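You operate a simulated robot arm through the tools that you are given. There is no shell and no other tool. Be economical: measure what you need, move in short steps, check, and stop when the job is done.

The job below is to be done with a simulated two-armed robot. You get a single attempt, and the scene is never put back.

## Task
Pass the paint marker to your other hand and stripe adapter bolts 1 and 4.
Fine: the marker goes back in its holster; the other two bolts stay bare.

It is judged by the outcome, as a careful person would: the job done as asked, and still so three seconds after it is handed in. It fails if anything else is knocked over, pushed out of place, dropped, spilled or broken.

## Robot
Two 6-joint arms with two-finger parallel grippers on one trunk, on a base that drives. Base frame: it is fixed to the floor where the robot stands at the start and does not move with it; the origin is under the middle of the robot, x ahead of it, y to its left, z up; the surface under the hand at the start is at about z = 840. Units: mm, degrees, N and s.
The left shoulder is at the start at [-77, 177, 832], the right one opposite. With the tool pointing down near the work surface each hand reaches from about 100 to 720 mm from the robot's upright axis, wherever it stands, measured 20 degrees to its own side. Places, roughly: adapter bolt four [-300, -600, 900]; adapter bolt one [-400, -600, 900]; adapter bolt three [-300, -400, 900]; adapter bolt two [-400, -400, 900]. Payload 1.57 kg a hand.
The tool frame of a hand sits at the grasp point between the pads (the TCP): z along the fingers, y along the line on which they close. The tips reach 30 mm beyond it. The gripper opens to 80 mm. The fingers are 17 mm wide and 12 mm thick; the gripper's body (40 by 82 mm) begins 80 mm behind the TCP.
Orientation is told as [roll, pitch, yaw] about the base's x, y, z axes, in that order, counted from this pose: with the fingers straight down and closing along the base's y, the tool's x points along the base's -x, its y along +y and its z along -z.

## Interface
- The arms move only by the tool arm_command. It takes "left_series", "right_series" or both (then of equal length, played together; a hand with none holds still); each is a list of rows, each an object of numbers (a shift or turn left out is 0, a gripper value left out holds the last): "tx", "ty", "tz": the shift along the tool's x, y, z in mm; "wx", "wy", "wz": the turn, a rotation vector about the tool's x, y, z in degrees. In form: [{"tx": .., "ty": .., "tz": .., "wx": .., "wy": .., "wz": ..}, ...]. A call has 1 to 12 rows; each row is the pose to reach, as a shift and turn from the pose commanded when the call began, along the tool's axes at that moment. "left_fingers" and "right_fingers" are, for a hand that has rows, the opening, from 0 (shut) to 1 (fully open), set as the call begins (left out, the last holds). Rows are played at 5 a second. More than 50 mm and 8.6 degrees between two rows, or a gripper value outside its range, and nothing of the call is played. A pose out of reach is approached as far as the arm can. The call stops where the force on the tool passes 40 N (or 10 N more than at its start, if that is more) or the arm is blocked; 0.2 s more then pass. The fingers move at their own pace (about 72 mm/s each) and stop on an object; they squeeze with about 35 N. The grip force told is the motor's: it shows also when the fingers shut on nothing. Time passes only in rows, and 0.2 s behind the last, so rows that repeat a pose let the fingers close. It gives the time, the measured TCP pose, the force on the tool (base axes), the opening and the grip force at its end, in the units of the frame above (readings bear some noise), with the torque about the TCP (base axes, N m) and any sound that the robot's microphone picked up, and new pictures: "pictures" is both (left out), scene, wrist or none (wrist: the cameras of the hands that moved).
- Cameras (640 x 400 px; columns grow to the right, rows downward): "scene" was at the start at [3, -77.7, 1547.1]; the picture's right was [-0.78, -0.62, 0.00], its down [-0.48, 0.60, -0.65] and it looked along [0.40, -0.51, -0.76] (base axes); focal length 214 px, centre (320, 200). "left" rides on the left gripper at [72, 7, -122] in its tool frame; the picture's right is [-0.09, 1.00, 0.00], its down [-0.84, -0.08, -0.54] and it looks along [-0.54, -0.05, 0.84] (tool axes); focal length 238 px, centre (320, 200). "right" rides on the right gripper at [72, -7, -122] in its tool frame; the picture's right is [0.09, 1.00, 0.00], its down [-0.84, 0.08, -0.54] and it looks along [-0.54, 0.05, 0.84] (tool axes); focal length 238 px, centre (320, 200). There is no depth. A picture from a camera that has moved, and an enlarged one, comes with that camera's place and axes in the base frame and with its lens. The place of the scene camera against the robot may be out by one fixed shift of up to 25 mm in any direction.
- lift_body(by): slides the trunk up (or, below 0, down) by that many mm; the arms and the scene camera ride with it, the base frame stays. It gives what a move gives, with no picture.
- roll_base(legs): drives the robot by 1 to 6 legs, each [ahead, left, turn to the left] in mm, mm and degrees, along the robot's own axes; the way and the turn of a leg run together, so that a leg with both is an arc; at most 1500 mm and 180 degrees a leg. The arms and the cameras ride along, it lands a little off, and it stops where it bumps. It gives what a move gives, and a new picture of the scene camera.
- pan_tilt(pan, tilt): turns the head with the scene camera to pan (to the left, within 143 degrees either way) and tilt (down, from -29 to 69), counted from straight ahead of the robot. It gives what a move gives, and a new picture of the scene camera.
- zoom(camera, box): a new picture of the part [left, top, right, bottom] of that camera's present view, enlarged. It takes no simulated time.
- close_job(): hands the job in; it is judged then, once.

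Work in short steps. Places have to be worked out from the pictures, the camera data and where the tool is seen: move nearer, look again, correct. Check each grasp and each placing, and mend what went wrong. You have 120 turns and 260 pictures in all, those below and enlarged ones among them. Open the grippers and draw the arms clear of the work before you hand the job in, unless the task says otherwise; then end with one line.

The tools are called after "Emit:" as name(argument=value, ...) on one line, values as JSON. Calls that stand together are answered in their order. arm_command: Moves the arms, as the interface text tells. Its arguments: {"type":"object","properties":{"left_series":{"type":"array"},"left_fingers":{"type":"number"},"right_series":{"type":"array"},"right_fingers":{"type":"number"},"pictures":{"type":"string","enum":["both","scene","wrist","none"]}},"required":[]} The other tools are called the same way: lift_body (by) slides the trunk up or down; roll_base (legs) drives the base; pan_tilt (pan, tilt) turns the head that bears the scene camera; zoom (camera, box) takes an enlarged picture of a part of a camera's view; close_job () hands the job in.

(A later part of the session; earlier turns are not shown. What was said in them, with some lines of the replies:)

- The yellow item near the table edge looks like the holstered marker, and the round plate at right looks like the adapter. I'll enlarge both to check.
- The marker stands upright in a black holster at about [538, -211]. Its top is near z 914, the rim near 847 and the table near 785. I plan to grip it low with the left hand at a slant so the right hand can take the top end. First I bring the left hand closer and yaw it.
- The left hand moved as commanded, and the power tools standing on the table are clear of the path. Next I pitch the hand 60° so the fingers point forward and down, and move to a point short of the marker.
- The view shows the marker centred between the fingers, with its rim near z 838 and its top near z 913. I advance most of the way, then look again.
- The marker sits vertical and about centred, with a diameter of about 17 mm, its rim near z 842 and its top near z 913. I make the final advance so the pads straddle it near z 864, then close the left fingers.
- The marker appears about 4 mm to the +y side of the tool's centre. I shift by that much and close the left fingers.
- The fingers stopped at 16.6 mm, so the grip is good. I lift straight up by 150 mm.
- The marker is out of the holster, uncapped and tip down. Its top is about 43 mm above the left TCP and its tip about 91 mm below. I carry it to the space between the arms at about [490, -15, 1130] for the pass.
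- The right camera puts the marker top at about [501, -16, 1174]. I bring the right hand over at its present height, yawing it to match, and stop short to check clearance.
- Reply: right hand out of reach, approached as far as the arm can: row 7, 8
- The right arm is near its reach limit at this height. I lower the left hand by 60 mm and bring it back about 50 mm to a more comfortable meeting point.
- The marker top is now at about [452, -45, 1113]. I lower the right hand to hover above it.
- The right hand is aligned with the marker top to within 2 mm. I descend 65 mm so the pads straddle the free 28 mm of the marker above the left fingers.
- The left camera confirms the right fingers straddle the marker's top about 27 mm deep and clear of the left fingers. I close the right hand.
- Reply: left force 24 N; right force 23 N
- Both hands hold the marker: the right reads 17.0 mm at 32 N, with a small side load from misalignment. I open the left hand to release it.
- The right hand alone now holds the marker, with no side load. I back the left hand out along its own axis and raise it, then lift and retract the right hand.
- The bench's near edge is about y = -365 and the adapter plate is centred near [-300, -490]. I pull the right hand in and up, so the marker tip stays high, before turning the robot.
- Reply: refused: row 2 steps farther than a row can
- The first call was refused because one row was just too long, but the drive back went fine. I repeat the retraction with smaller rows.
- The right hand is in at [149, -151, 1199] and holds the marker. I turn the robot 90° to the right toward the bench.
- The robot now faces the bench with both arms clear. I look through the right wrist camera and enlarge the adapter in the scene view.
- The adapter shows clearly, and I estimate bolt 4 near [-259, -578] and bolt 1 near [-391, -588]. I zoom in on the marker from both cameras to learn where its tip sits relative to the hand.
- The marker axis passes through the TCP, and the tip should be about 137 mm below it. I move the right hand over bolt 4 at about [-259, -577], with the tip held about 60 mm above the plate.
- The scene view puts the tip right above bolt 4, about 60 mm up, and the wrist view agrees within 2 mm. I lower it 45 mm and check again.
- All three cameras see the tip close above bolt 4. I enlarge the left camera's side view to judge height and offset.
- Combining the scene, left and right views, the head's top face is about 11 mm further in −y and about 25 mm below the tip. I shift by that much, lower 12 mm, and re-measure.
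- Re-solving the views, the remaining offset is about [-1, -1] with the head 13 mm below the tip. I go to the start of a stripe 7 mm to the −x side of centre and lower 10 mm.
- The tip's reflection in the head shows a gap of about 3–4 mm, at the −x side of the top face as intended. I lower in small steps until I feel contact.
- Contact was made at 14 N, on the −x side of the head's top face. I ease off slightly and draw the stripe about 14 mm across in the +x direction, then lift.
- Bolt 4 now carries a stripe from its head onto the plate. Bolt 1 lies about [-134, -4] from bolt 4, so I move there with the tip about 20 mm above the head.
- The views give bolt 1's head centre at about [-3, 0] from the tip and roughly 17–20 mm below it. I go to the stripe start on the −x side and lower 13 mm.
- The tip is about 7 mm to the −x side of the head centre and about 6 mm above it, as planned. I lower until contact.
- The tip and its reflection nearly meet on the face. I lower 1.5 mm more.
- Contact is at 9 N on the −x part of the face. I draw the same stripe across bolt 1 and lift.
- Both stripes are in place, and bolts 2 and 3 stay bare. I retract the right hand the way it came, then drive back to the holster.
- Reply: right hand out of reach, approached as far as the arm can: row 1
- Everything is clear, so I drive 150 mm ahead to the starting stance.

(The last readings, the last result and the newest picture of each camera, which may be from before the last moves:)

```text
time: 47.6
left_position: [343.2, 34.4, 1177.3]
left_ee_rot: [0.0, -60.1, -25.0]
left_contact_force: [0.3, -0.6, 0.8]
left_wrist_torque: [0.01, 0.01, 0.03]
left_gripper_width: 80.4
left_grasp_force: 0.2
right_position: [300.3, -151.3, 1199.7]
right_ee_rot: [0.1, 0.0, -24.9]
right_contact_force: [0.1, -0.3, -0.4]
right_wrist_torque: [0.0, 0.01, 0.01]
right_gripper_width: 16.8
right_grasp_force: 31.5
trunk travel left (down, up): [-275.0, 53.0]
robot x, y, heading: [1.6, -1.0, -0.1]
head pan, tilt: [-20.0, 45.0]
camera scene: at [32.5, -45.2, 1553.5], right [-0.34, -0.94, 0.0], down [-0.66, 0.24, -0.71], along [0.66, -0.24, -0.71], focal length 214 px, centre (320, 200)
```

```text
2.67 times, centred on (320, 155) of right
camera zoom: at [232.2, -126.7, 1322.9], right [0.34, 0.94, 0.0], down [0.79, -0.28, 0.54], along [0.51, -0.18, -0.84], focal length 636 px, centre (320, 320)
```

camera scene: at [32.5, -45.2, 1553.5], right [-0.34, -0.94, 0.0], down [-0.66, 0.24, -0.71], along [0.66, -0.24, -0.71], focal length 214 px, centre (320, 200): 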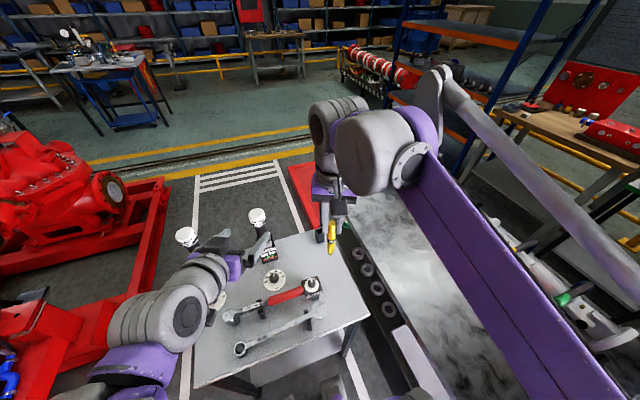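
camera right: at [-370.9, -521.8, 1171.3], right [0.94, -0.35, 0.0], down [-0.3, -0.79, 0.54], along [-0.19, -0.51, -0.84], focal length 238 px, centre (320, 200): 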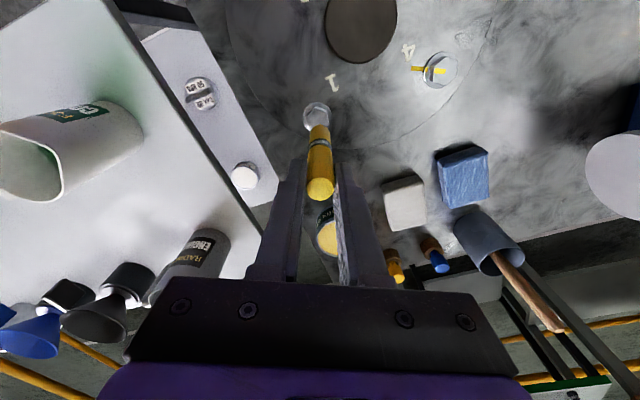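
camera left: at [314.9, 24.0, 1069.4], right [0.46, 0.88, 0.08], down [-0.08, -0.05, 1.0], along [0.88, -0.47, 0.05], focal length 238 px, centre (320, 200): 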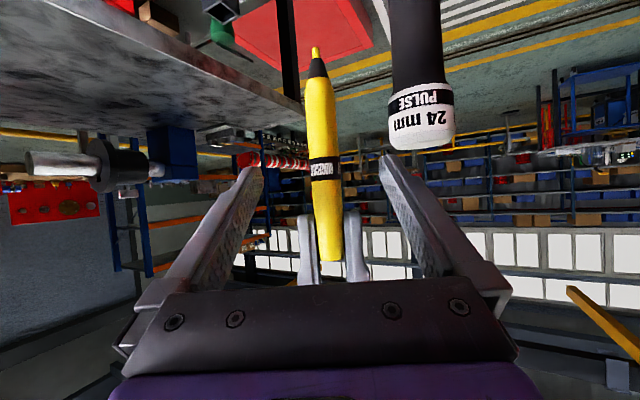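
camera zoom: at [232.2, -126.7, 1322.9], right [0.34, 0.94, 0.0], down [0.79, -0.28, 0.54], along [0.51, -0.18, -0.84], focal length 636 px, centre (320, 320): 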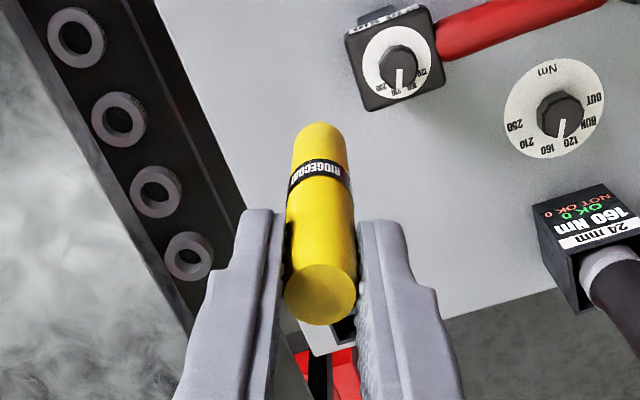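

The holster is just ahead, under the marker in the view. I move the right hand to hover at about [538, -211, 1095], which puts the tip about 115 mm above the rim.

Emit:
arm_command(right_series=[{"tx": -34, "ty": 7, "tz": 20}, {"tx": -69, "ty": 13, "tz": 40}, {"tx": -103, "ty": 20, "tz": 60}, {"tx": -138, "ty": 26, "tz": 75}, {"tx": -172, "ty": 33, "tz": 85}, {"tx": -207, "ty": 40, "tz": 95}, {"tx": -241, "ty": 46.3, "tz": 105}], pictures="both")

Emit:
zoom(camera="left", box=[0, 0, 640, 400])

Emit:
zoom(camera="right", box=[260, 80, 380, 200])

```text
time: 49.2
left_position: [345.4, 35.9, 1176.2]
left_ee_rot: [0.0, -60.0, -25.0]
left_contact_force: [0.5, -0.3, 0.5]
left_wrist_torque: [0.02, 0.03, -0.03]
left_gripper_width: 79.8
left_grasp_force: 0.0
right_position: [537.2, -213.4, 1094.2]
right_ee_rot: [0.1, 0.0, -25.0]
right_contact_force: [0.6, -0.7, -0.1]
right_wrist_torque: [-0.01, -0.02, 0.01]
right_gripper_width: 16.6
right_grasp_force: 32.6
trunk travel left (down, up): [-275.0, 53.0]
robot x, y, heading: [-0.4, 0.0, -0.2]
head pan, tilt: [-20.0, 45.0]
camera scene: at [34.1, -45.6, 1553.6], right [-0.34, -0.94, 0.0], down [-0.67, 0.24, -0.71], along [0.66, -0.24, -0.71], focal length 214 px, centre (320, 200)
camera right: at [469.9, -187.9, 1217.0], right [0.34, 0.94, 0.0], down [0.79, -0.28, 0.54], along [0.51, -0.18, -0.84], focal length 238 px, centre (320, 200)
```

scene: 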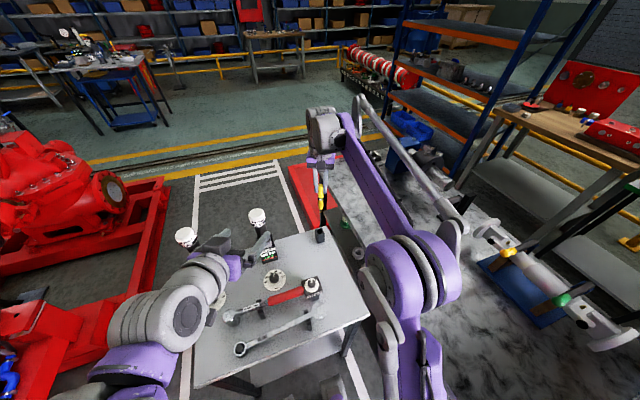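
right: 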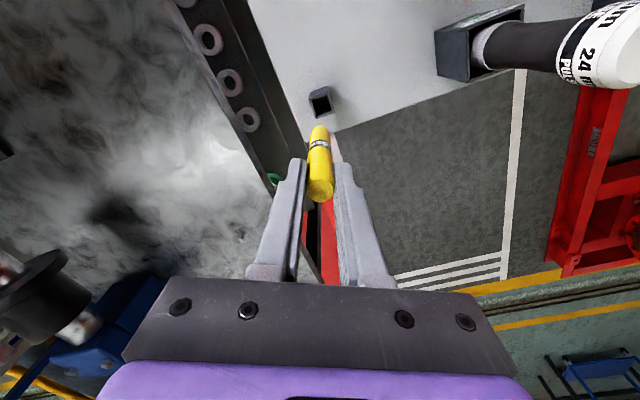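

```text
1.00 times, centred on (320, 200) of left (not enlarged: the box is as wide or as high as the picture)
camera zoom: at [219.0, 100.6, 1175.4], right [0.46, 0.88, 0.08], down [-0.08, -0.05, 1.0], along [0.88, -0.47, 0.05], focal length 238 px, centre (320, 200)
```

zoom: 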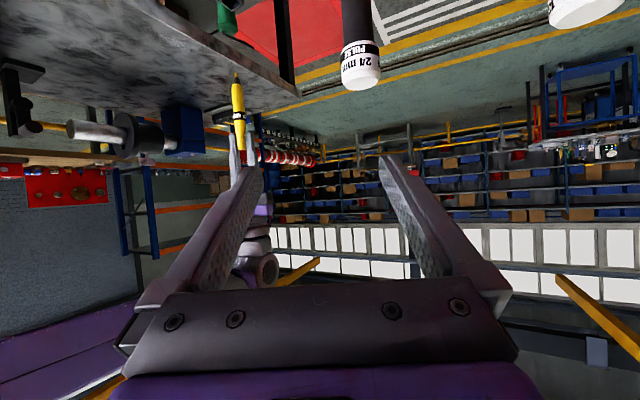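

```text
3.33 times, centred on (320, 140) of right
camera zoom: at [469.9, -187.9, 1217.0], right [0.34, 0.94, 0.0], down [0.79, -0.28, 0.54], along [0.51, -0.18, -0.84], focal length 794 px, centre (320, 400)
```

zoom: 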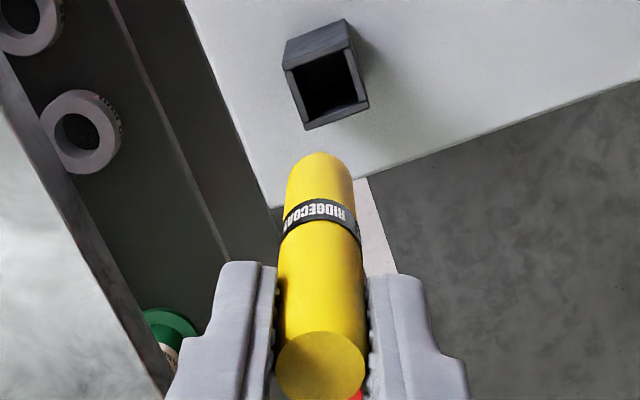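

From the wrist view the holster opening is centred near [542, -210] and is about 22 mm wide inside. I shift over it and lower the tip to about 30 mm above the rim. I also lower the left hand so its camera can watch from the side.

Emit:
arm_command(right_series=[{"tx": -2.4, "ty": 4.4, "tz": 20}, {"tx": -2.4, "ty": 4.4, "tz": 45}, {"tx": -2.4, "ty": 4.4, "tz": 70}, {"tx": -2.4, "ty": 4.4, "tz": 85}], left_series=[{"tx": 17, "tz": 10}, {"tx": 35, "tz": 20}, {"tx": 52, "tz": 30}, {"tx": 69, "tz": 40}], pictures="wrist")

Emit:
zoom(camera="scene", box=[300, 200, 345, 245])

Emit:
zoom(camera="right", box=[260, 80, 380, 200])

```text
time: 50.2
left_position: [345.0, 35.7, 1096.1]
left_ee_rot: [0.0, -60.0, -24.9]
left_contact_force: [0.7, -0.6, -0.2]
left_wrist_torque: [-0.02, 0.01, 0.01]
left_gripper_width: 80.0
left_grasp_force: 0.1
right_position: [543.4, -208.9, 1009.6]
right_ee_rot: [0.1, 0.1, -25.0]
right_contact_force: [0.4, -0.1, -0.3]
right_wrist_torque: [0.0, 0.03, 0.01]
right_gripper_width: 16.9
right_grasp_force: 32.5
trunk travel left (down, up): [-275.0, 53.0]
robot x, y, heading: [3.1, -0.7, -0.4]
head pan, tilt: [-20.0, 45.0]
camera right: at [475.0, -183.6, 1132.5], right [0.34, 0.94, 0.0], down [0.79, -0.28, 0.54], along [0.51, -0.18, -0.84], focal length 238 px, centre (320, 200)
camera left: at [218.5, 100.6, 1095.0], right [0.46, 0.88, 0.08], down [-0.08, -0.05, 1.0], along [0.88, -0.47, 0.05], focal length 238 px, centre (320, 200)
```

right: 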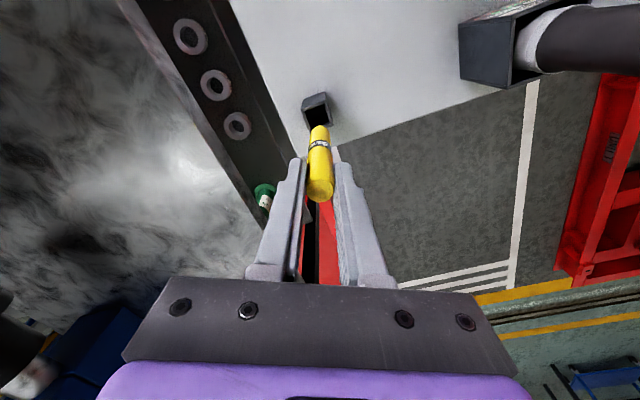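
left: 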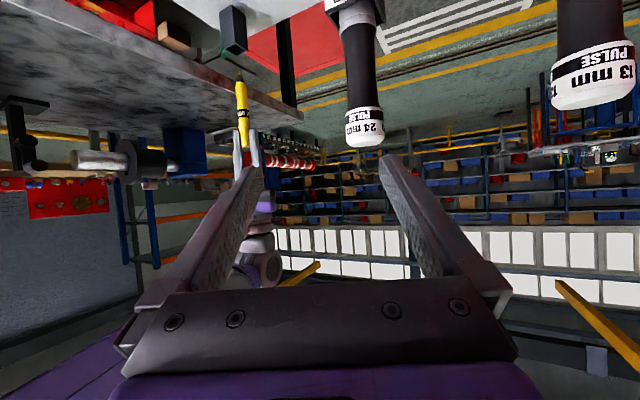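

```text
8.89 times, centred on (322, 222) of scene
camera zoom: at [33.0, -45.3, 1553.6], right [-0.34, -0.94, 0.0], down [-0.66, 0.24, -0.71], along [0.66, -0.24, -0.71], focal length 1906 px, centre (298, 0)
```

zoom: 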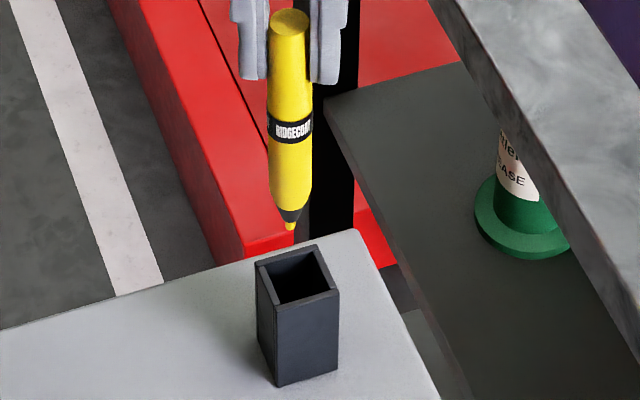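

```text
3.33 times, centred on (320, 140) of right
camera zoom: at [475.0, -183.6, 1132.5], right [0.34, 0.94, 0.0], down [0.79, -0.28, 0.54], along [0.51, -0.18, -0.84], focal length 794 px, centre (320, 400)
```

zoom: 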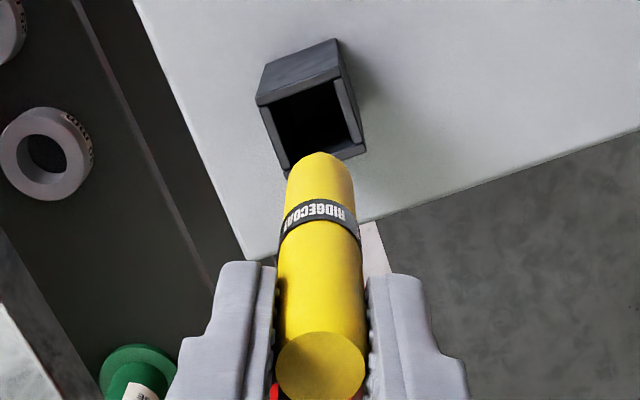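

The tip hangs just above the opening in every view. I enlarge the left camera's side view to solve the remaining offset.

Emit:
zoom(camera="left", box=[205, 0, 275, 90])

```text
4.44 times, centred on (240, 45) of left
camera zoom: at [218.5, 100.6, 1095.0], right [0.46, 0.88, 0.08], down [-0.08, -0.05, 1.0], along [0.88, -0.47, 0.05], focal length 1059 px, centre (676, 889)
```

zoom: 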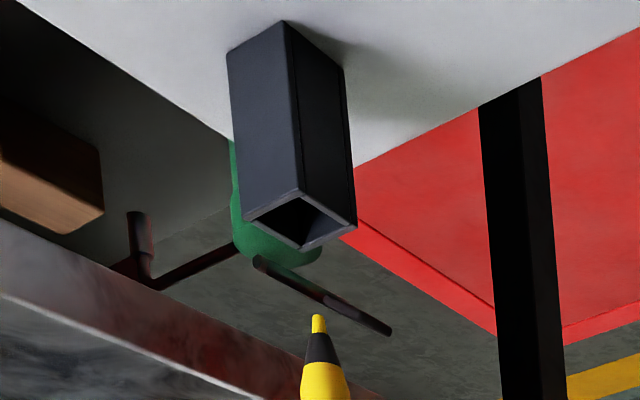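

The three views agree on a remaining offset of about [-2, -2], with the rim 33 mm below the tip. I correct it and lower 26 mm.

Emit:
arm_command(right_series=[{"tx": 1.2, "ty": -2.6, "tz": 10}, {"tx": 1.2, "ty": -2.6, "tz": 26}, {"tx": 1.2, "ty": -2.6, "tz": 26}], pictures="none")

Emit:
zoom(camera="left", box=[205, 0, 275, 90])

Emit:
zoom(camera="scene", box=[310, 215, 335, 245])

Emit:
zoom(camera="right", box=[260, 80, 380, 200])

```text
time: 51.0
left_position: [343.7, 36.6, 1096.8]
left_ee_rot: [-0.1, -60.0, -25.0]
left_contact_force: [0.1, 0.9, 0.0]
left_wrist_torque: [-0.01, 0.01, 0.02]
left_gripper_width: 80.0
left_grasp_force: 0.0
right_position: [540.2, -212.9, 984.6]
right_ee_rot: [0.0, 0.0, -24.9]
right_contact_force: [-0.7, 0.8, -0.8]
right_wrist_torque: [0.0, 0.01, -0.01]
right_gripper_width: 17.0
right_grasp_force: 31.6
trunk travel left (down, up): [-275.0, 53.0]
robot x, y, heading: [2.9, 0.3, -0.0]
head pan, tilt: [-20.0, 45.0]
```

```text
4.44 times, centred on (240, 45) of left
camera zoom: at [218.3, 100.7, 1095.3], right [0.46, 0.88, 0.08], down [-0.08, -0.05, 1.0], along [0.88, -0.47, 0.05], focal length 1059 px, centre (676, 889)
```

zoom: 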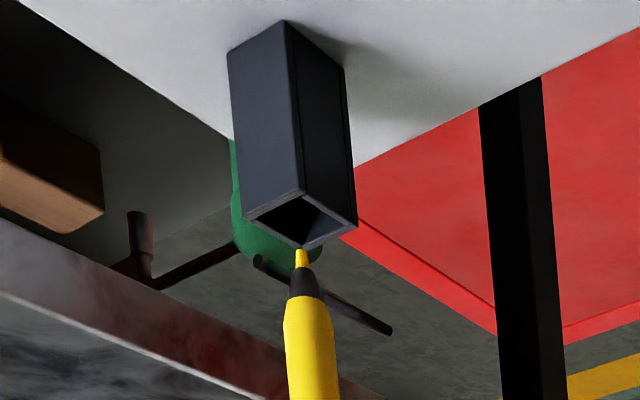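

```text
13.33 times, centred on (322, 230) of scene
camera zoom: at [32.6, -45.2, 1553.6], right [-0.34, -0.94, 0.0], down [-0.66, 0.24, -0.71], along [0.66, -0.24, -0.71], focal length 2860 px, centre (287, -200)
```

zoom: 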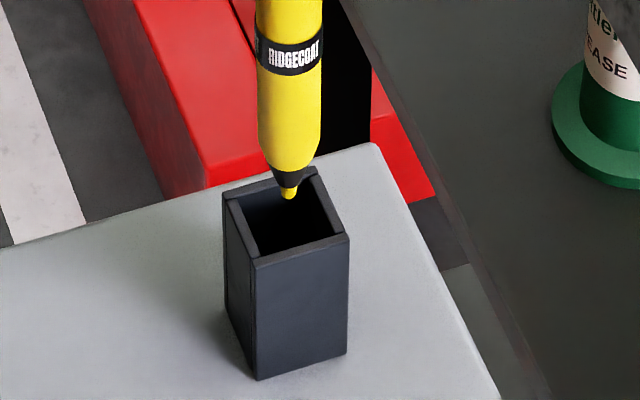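

```text
3.33 times, centred on (320, 140) of right
camera zoom: at [472.4, -186.9, 1107.6], right [0.34, 0.94, 0.0], down [0.79, -0.28, 0.54], along [0.51, -0.18, -0.84], focal length 794 px, centre (320, 400)
```

zoom: 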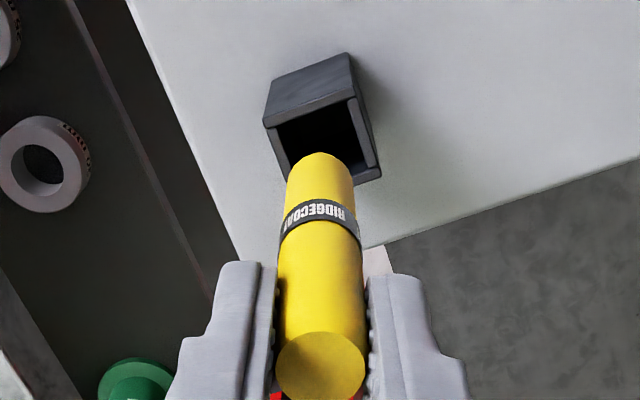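

The tip is right at the opening, about 8 mm above it, with a residual offset of about [-1, +1.5]. I correct that, lower 15 mm into the mouth, and check force and views.

Emit:
arm_command(right_series=[{"tx": 1.4, "ty": 1, "tz": 4}, {"tx": 1.4, "ty": 1, "tz": 10}, {"tx": 1.4, "ty": 1, "tz": 18}, {"tx": 1.4, "ty": 1, "tz": 18}], pictures="none")

Emit:
zoom(camera="left", box=[205, 0, 275, 90])

Emit:
zoom(camera="scene", box=[310, 215, 335, 245])

Emit:
zoom(camera="right", box=[260, 80, 380, 200])

```text
time: 52.0
left_position: [343.5, 35.6, 1096.9]
left_ee_rot: [-0.1, -59.9, -25.0]
left_contact_force: [-0.1, -0.2, -0.2]
left_wrist_torque: [-0.02, 0.04, -0.03]
left_gripper_width: 80.2
left_grasp_force: 0.0
right_position: [538.0, -210.0, 966.0]
right_ee_rot: [0.1, 0.0, -24.9]
right_contact_force: [0.1, 0.2, -0.2]
right_wrist_torque: [-0.04, 0.04, 0.01]
right_gripper_width: 16.7
right_grasp_force: 31.8
trunk travel left (down, up): [-275.0, 53.0]
robot x, y, heading: [5.5, -0.3, -0.3]
head pan, tilt: [-20.0, 45.0]
```

```text
4.44 times, centred on (240, 45) of left
camera zoom: at [218.3, 100.7, 1095.3], right [0.46, 0.88, 0.08], down [-0.08, -0.05, 1.0], along [0.88, -0.47, 0.05], focal length 1059 px, centre (676, 889)
```

zoom: 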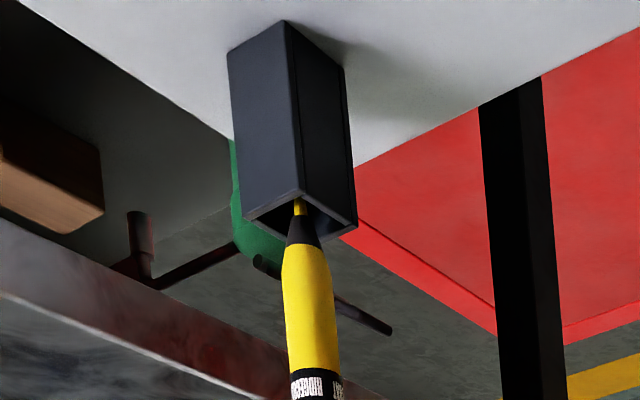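

```text
13.33 times, centred on (322, 230) of scene
camera zoom: at [32.6, -45.2, 1553.6], right [-0.34, -0.94, 0.0], down [-0.66, 0.24, -0.71], along [0.66, -0.24, -0.71], focal length 2860 px, centre (287, -200)
```

zoom: 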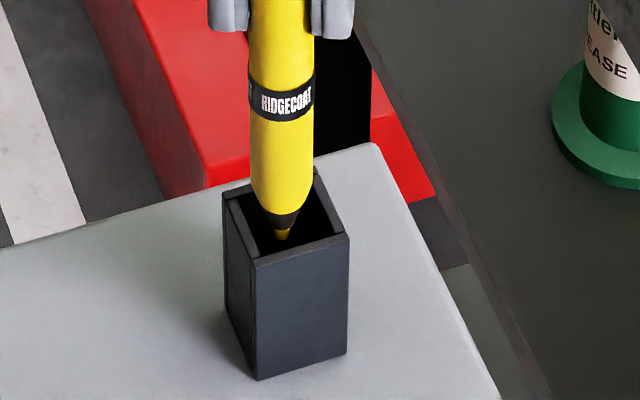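

```text
3.33 times, centred on (320, 140) of right
camera zoom: at [471.2, -184.2, 1089.1], right [0.34, 0.94, 0.0], down [0.79, -0.28, 0.54], along [0.51, -0.18, -0.84], focal length 794 px, centre (320, 400)
```

zoom: 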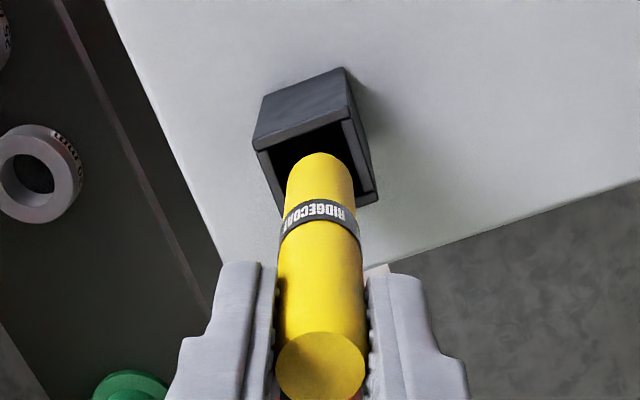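

The tip is inside the opening with no contact force. I make a 1.5 mm trim and lower another 20 mm so the full body enters.

Emit:
arm_command(right_series=[{"tx": 0.8, "ty": -1.3, "tz": 2}, {"tx": 0.8, "ty": -1.3, "tz": 10}, {"tx": 0.8, "ty": -1.3, "tz": 20}, {"tx": 0.8, "ty": -1.3, "tz": 20}], pictures="none")

Emit:
zoom(camera="left", box=[205, 0, 275, 90])

Emit:
zoom(camera="scene", box=[310, 215, 335, 245])

```text
time: 53.0
left_position: [344.5, 36.6, 1098.0]
left_ee_rot: [0.0, -60.0, -25.0]
left_contact_force: [-0.5, -0.5, -0.2]
left_wrist_torque: [-0.01, -0.05, 0.0]
left_gripper_width: 80.0
left_grasp_force: 0.0
right_position: [537.4, -210.8, 945.7]
right_ee_rot: [0.0, 0.0, -25.0]
right_contact_force: [-0.3, -1.2, -0.3]
right_wrist_torque: [-0.03, -0.01, 0.01]
right_gripper_width: 17.1
right_grasp_force: 32.0
trunk travel left (down, up): [-275.0, 53.0]
robot x, y, heading: [1.3, 0.0, 0.0]
head pan, tilt: [-20.0, 45.0]
```

```text
4.44 times, centred on (240, 45) of left
camera zoom: at [218.3, 100.7, 1095.3], right [0.46, 0.88, 0.08], down [-0.08, -0.05, 1.0], along [0.88, -0.47, 0.05], focal length 1059 px, centre (676, 889)
```

zoom: 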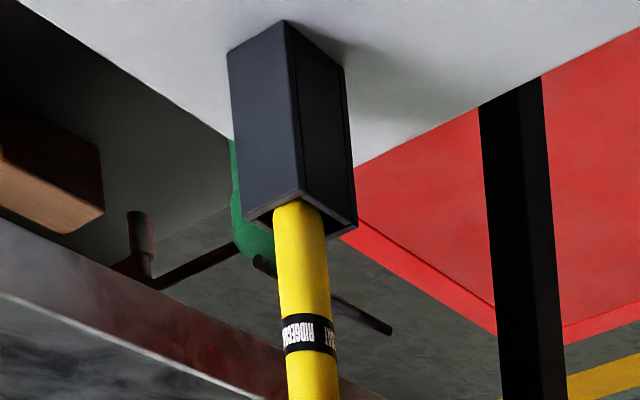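

```text
13.33 times, centred on (322, 230) of scene
camera zoom: at [32.7, -45.2, 1553.6], right [-0.34, -0.94, 0.0], down [-0.66, 0.24, -0.71], along [0.66, -0.24, -0.71], focal length 2860 px, centre (287, -200)
```

zoom: 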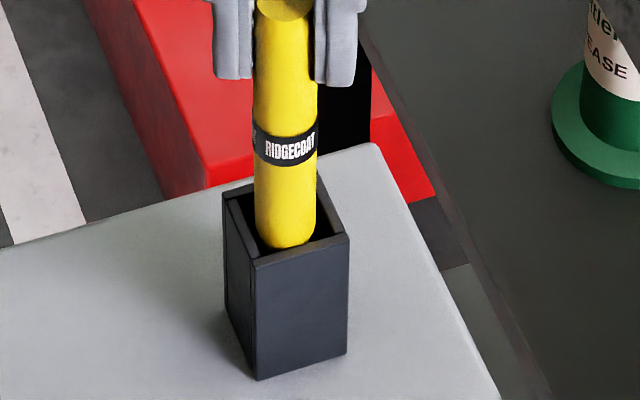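

The marker body is inside the opening with negligible force. I lower another 26 mm, which should bring it close to its seat.

Emit:
arm_command(right_series=[{"tz": 8}, {"tz": 16}, {"tz": 22}, {"tz": 26}, {"tz": 26}], pictures="none")

Emit:
zoom(camera="scene", box=[310, 210, 335, 240])

```text
time: 54.2
left_position: [345.6, 36.2, 1095.9]
left_ee_rot: [0.0, -60.0, -25.0]
left_contact_force: [-0.7, 0.2, 0.0]
left_wrist_torque: [-0.01, -0.02, -0.03]
left_gripper_width: 80.2
left_grasp_force: 0.1
right_position: [537.4, -209.4, 920.2]
right_ee_rot: [0.0, 0.0, -25.1]
right_contact_force: [2.3, 1.5, 0.4]
right_wrist_torque: [0.04, -0.27, -0.02]
right_gripper_width: 16.8
right_grasp_force: 32.3
trunk travel left (down, up): [-275.0, 53.0]
robot x, y, heading: [1.4, -1.0, 0.1]
head pan, tilt: [-20.0, 45.0]
```

```text
13.33 times, centred on (322, 225) of scene
camera zoom: at [33.0, -45.2, 1553.6], right [-0.34, -0.94, 0.0], down [-0.66, 0.24, -0.71], along [0.66, -0.24, -0.71], focal length 2860 px, centre (287, -133)
```

zoom: 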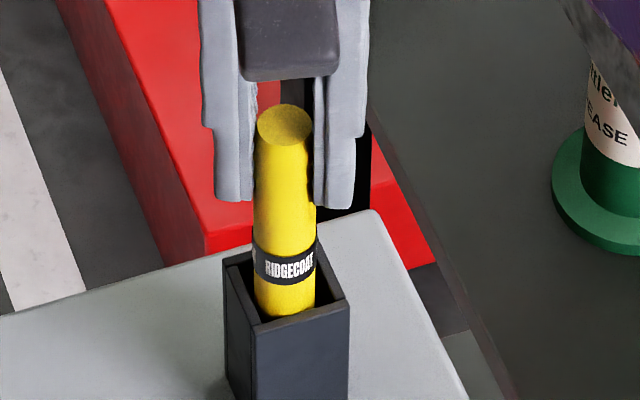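

There is only a light touch on the wall. I lower the last few millimetres until it bottoms.

Emit:
arm_command(right_series=[{"tz": 1.5}, {"tz": 3}, {"tz": 4}, {"tz": 4}], pictures="none")

```text
time: 55.2
left_position: [345.5, 34.7, 1097.4]
left_ee_rot: [0.0, -59.9, -24.9]
left_contact_force: [-0.2, 0.2, -0.1]
left_wrist_torque: [-0.03, 0.02, 0.01]
left_gripper_width: 80.3
left_grasp_force: 0.1
right_position: [537.1, -210.3, 915.8]
right_ee_rot: [0.0, 0.0, -25.1]
right_contact_force: [2.2, -0.4, 0.2]
right_wrist_torque: [0.0, -0.19, -0.01]
right_gripper_width: 16.9
right_grasp_force: 31.8
trunk travel left (down, up): [-275.0, 53.0]
robot x, y, heading: [3.4, 3.4, -0.0]
head pan, tilt: [-20.0, 45.0]
```

There is still no upward force, so I continue in small steps.

Emit:
arm_command(right_series=[{"tz": 1.5}, {"tz": 3}, {"tz": 3}], pictures="none")

```text
time: 56.0
left_position: [345.3, 35.7, 1097.4]
left_ee_rot: [0.0, -60.0, -25.1]
left_contact_force: [0.5, 0.3, -0.1]
left_wrist_torque: [-0.01, 0.01, 0.02]
left_gripper_width: 80.2
left_grasp_force: 0.1
right_position: [537.9, -209.5, 913.2]
right_ee_rot: [0.0, 0.0, -25.0]
right_contact_force: [1.4, -0.2, -0.3]
right_wrist_torque: [-0.02, -0.08, 0.01]
right_gripper_width: 16.6
right_grasp_force: 31.6
trunk travel left (down, up): [-275.0, 53.0]
robot x, y, heading: [-2.4, 3.4, 0.3]
head pan, tilt: [-20.0, 45.0]
```

Emit:
arm_command(right_series=[{"tz": 1.5}, {"tz": 3}, {"tz": 3}], pictures="none")

Emit:
zoom(camera="scene", box=[310, 210, 335, 240])

```text
time: 56.8
left_position: [343.5, 35.4, 1097.5]
left_ee_rot: [-0.1, -60.2, -25.0]
left_contact_force: [0.6, -0.3, 0.2]
left_wrist_torque: [-0.02, 0.03, 0.02]
left_gripper_width: 80.0
left_grasp_force: 0.1
right_position: [535.9, -208.9, 912.2]
right_ee_rot: [0.0, 0.0, -25.0]
right_contact_force: [4.7, -0.2, 23.0]
right_wrist_torque: [0.03, -0.23, 0.0]
right_gripper_width: 16.8
right_grasp_force: 32.1
trunk travel left (down, up): [-275.0, 53.0]
robot x, y, heading: [-0.7, -1.0, 0.1]
head pan, tilt: [-20.0, 45.0]
```

```text
13.33 times, centred on (322, 225) of scene
camera zoom: at [31.2, -44.4, 1553.8], right [-0.34, -0.94, 0.0], down [-0.66, 0.24, -0.71], along [0.67, -0.24, -0.71], focal length 2860 px, centre (287, -133)
```

zoom: 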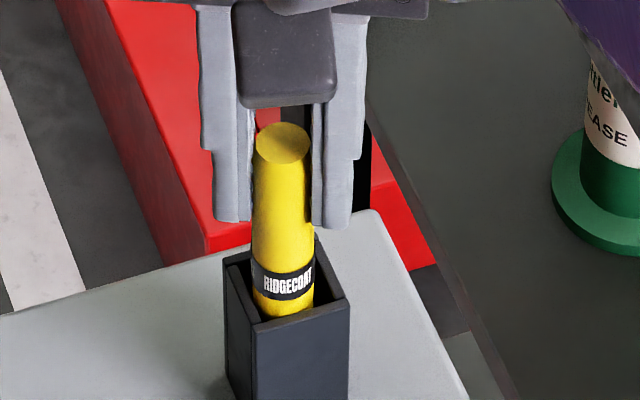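

It bottomed out with 23 N of upward force. I ease up 2 mm and open the right hand.

Emit:
arm_command(right_series=[{"tz": -1.8}, {"tz": -1.8}], pictures="none")

Emit:
arm_command(right_series=[{}, {}, {}], right_fingers=1, pictures="wrist")

Emit:
zoom(camera="scene", box=[310, 210, 335, 240])

```text
time: 57.4
left_position: [344.5, 36.3, 1096.1]
left_ee_rot: [0.0, -60.0, -25.1]
left_contact_force: [-1.6, 0.5, 0.1]
left_wrist_torque: [0.0, -0.02, 0.0]
left_gripper_width: 80.1
left_grasp_force: 0.0
right_position: [537.0, -209.2, 912.2]
right_ee_rot: [0.1, 0.0, -25.0]
right_contact_force: [0.2, 1.9, 6.4]
right_wrist_torque: [0.18, -0.01, -0.05]
right_gripper_width: 16.9
right_grasp_force: 32.0
trunk travel left (down, up): [-275.0, 53.0]
robot x, y, heading: [-1.2, -0.5, 0.0]
head pan, tilt: [-20.0, 45.0]
```

```text
time: 58.2
left_position: [344.1, 35.7, 1096.5]
left_ee_rot: [0.1, -60.0, -25.1]
left_contact_force: [-0.5, -1.2, 0.9]
left_wrist_torque: [0.02, -0.02, -0.01]
left_gripper_width: 79.6
left_grasp_force: 0.0
right_position: [538.0, -209.9, 911.0]
right_ee_rot: [0.0, 0.0, -24.9]
right_contact_force: [-0.5, -0.3, 0.3]
right_wrist_torque: [-0.01, -0.02, -0.02]
right_gripper_width: 79.8
right_grasp_force: 0.1
trunk travel left (down, up): [-275.0, 53.0]
robot x, y, heading: [-1.5, 0.7, -0.3]
head pan, tilt: [-20.0, 45.0]
camera right: at [470.3, -184.5, 1034.4], right [0.34, 0.94, 0.0], down [0.79, -0.28, 0.54], along [0.51, -0.18, -0.84], focal length 238 px, centre (320, 200)
```

right: 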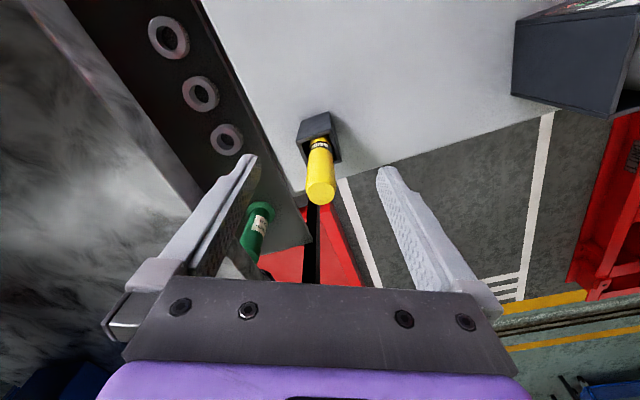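

```text
13.33 times, centred on (322, 225) of scene
camera zoom: at [32.7, -45.3, 1553.6], right [-0.34, -0.94, 0.0], down [-0.66, 0.24, -0.71], along [0.66, -0.24, -0.71], focal length 2860 px, centre (287, -133)
```

zoom: 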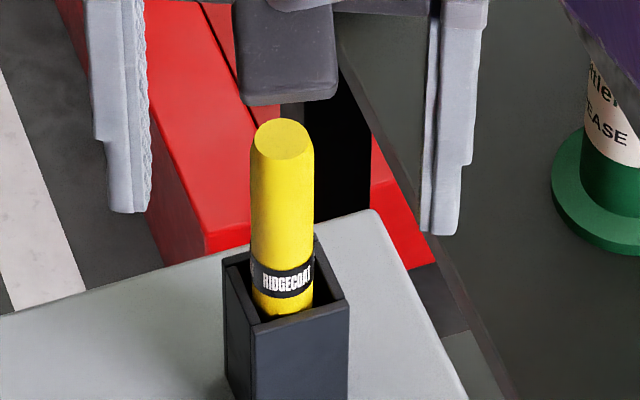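

The marker stands in its holster and the right hand is open. I lift the right hand straight up and draw back both arms.

Emit:
arm_command(right_series=[{"tz": -40}, {"tz": -80}, {"tz": -120}, {"tz": -160}, {"tx": 35, "ty": -20, "tz": -180}, {"tx": 75, "ty": -40, "tz": -195}, {"tx": 115, "ty": -60, "tz": -210}], left_series=[{"tx": -15}, {"tx": -30}, {"tx": -45}, {"tx": -60}, {"tx": -70}, {"tx": -80}, {"tx": -85}], pictures="scene")

Emit:
zoom(camera="scene", box=[180, 180, 380, 370])

```text
time: 59.8
left_position: [381.6, 18.8, 1171.2]
left_ee_rot: [0.1, -60.1, -25.1]
left_contact_force: [-0.4, -0.4, 0.3]
left_wrist_torque: [-0.01, -0.04, 0.01]
left_gripper_width: 79.8
left_grasp_force: 0.1
right_position: [405.9, -218.8, 1121.0]
right_ee_rot: [0.0, -0.1, -25.1]
right_contact_force: [-0.2, 0.2, 0.0]
right_wrist_torque: [0.01, -0.02, 0.03]
right_gripper_width: 79.8
right_grasp_force: 0.0
trunk travel left (down, up): [-275.0, 53.0]
robot x, y, heading: [0.8, 3.4, 0.0]
head pan, tilt: [-20.0, 45.0]
camera scene: at [30.7, -45.1, 1553.6], right [-0.34, -0.94, 0.0], down [-0.66, 0.24, -0.71], along [0.67, -0.24, -0.71], focal length 214 px, centre (320, 200)
```

scene: 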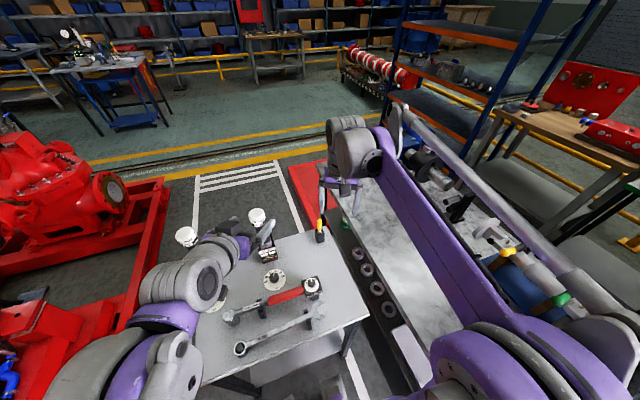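

```text
2.11 times, centred on (280, 275) of scene
camera zoom: at [30.7, -45.1, 1553.6], right [-0.34, -0.94, 0.0], down [-0.66, 0.24, -0.71], along [0.67, -0.24, -0.71], focal length 452 px, centre (404, 42)
```

zoom: 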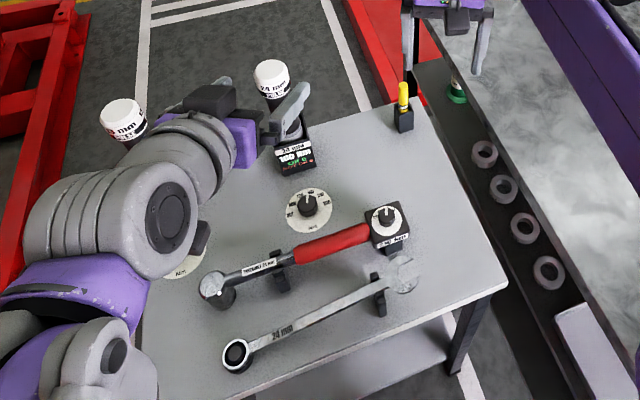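

The marker is holstered, both arms are clear and open, and the table items look undisturbed. I hand the job in.

Emit:
close_job()

```text
The job is handed in.
```

I passed the marker from the left hand to the right, striped bolts 1 and 4, left bolts 2 and 3 bare, and put the marker back in its holster; I saw nothing knocked over or moved.
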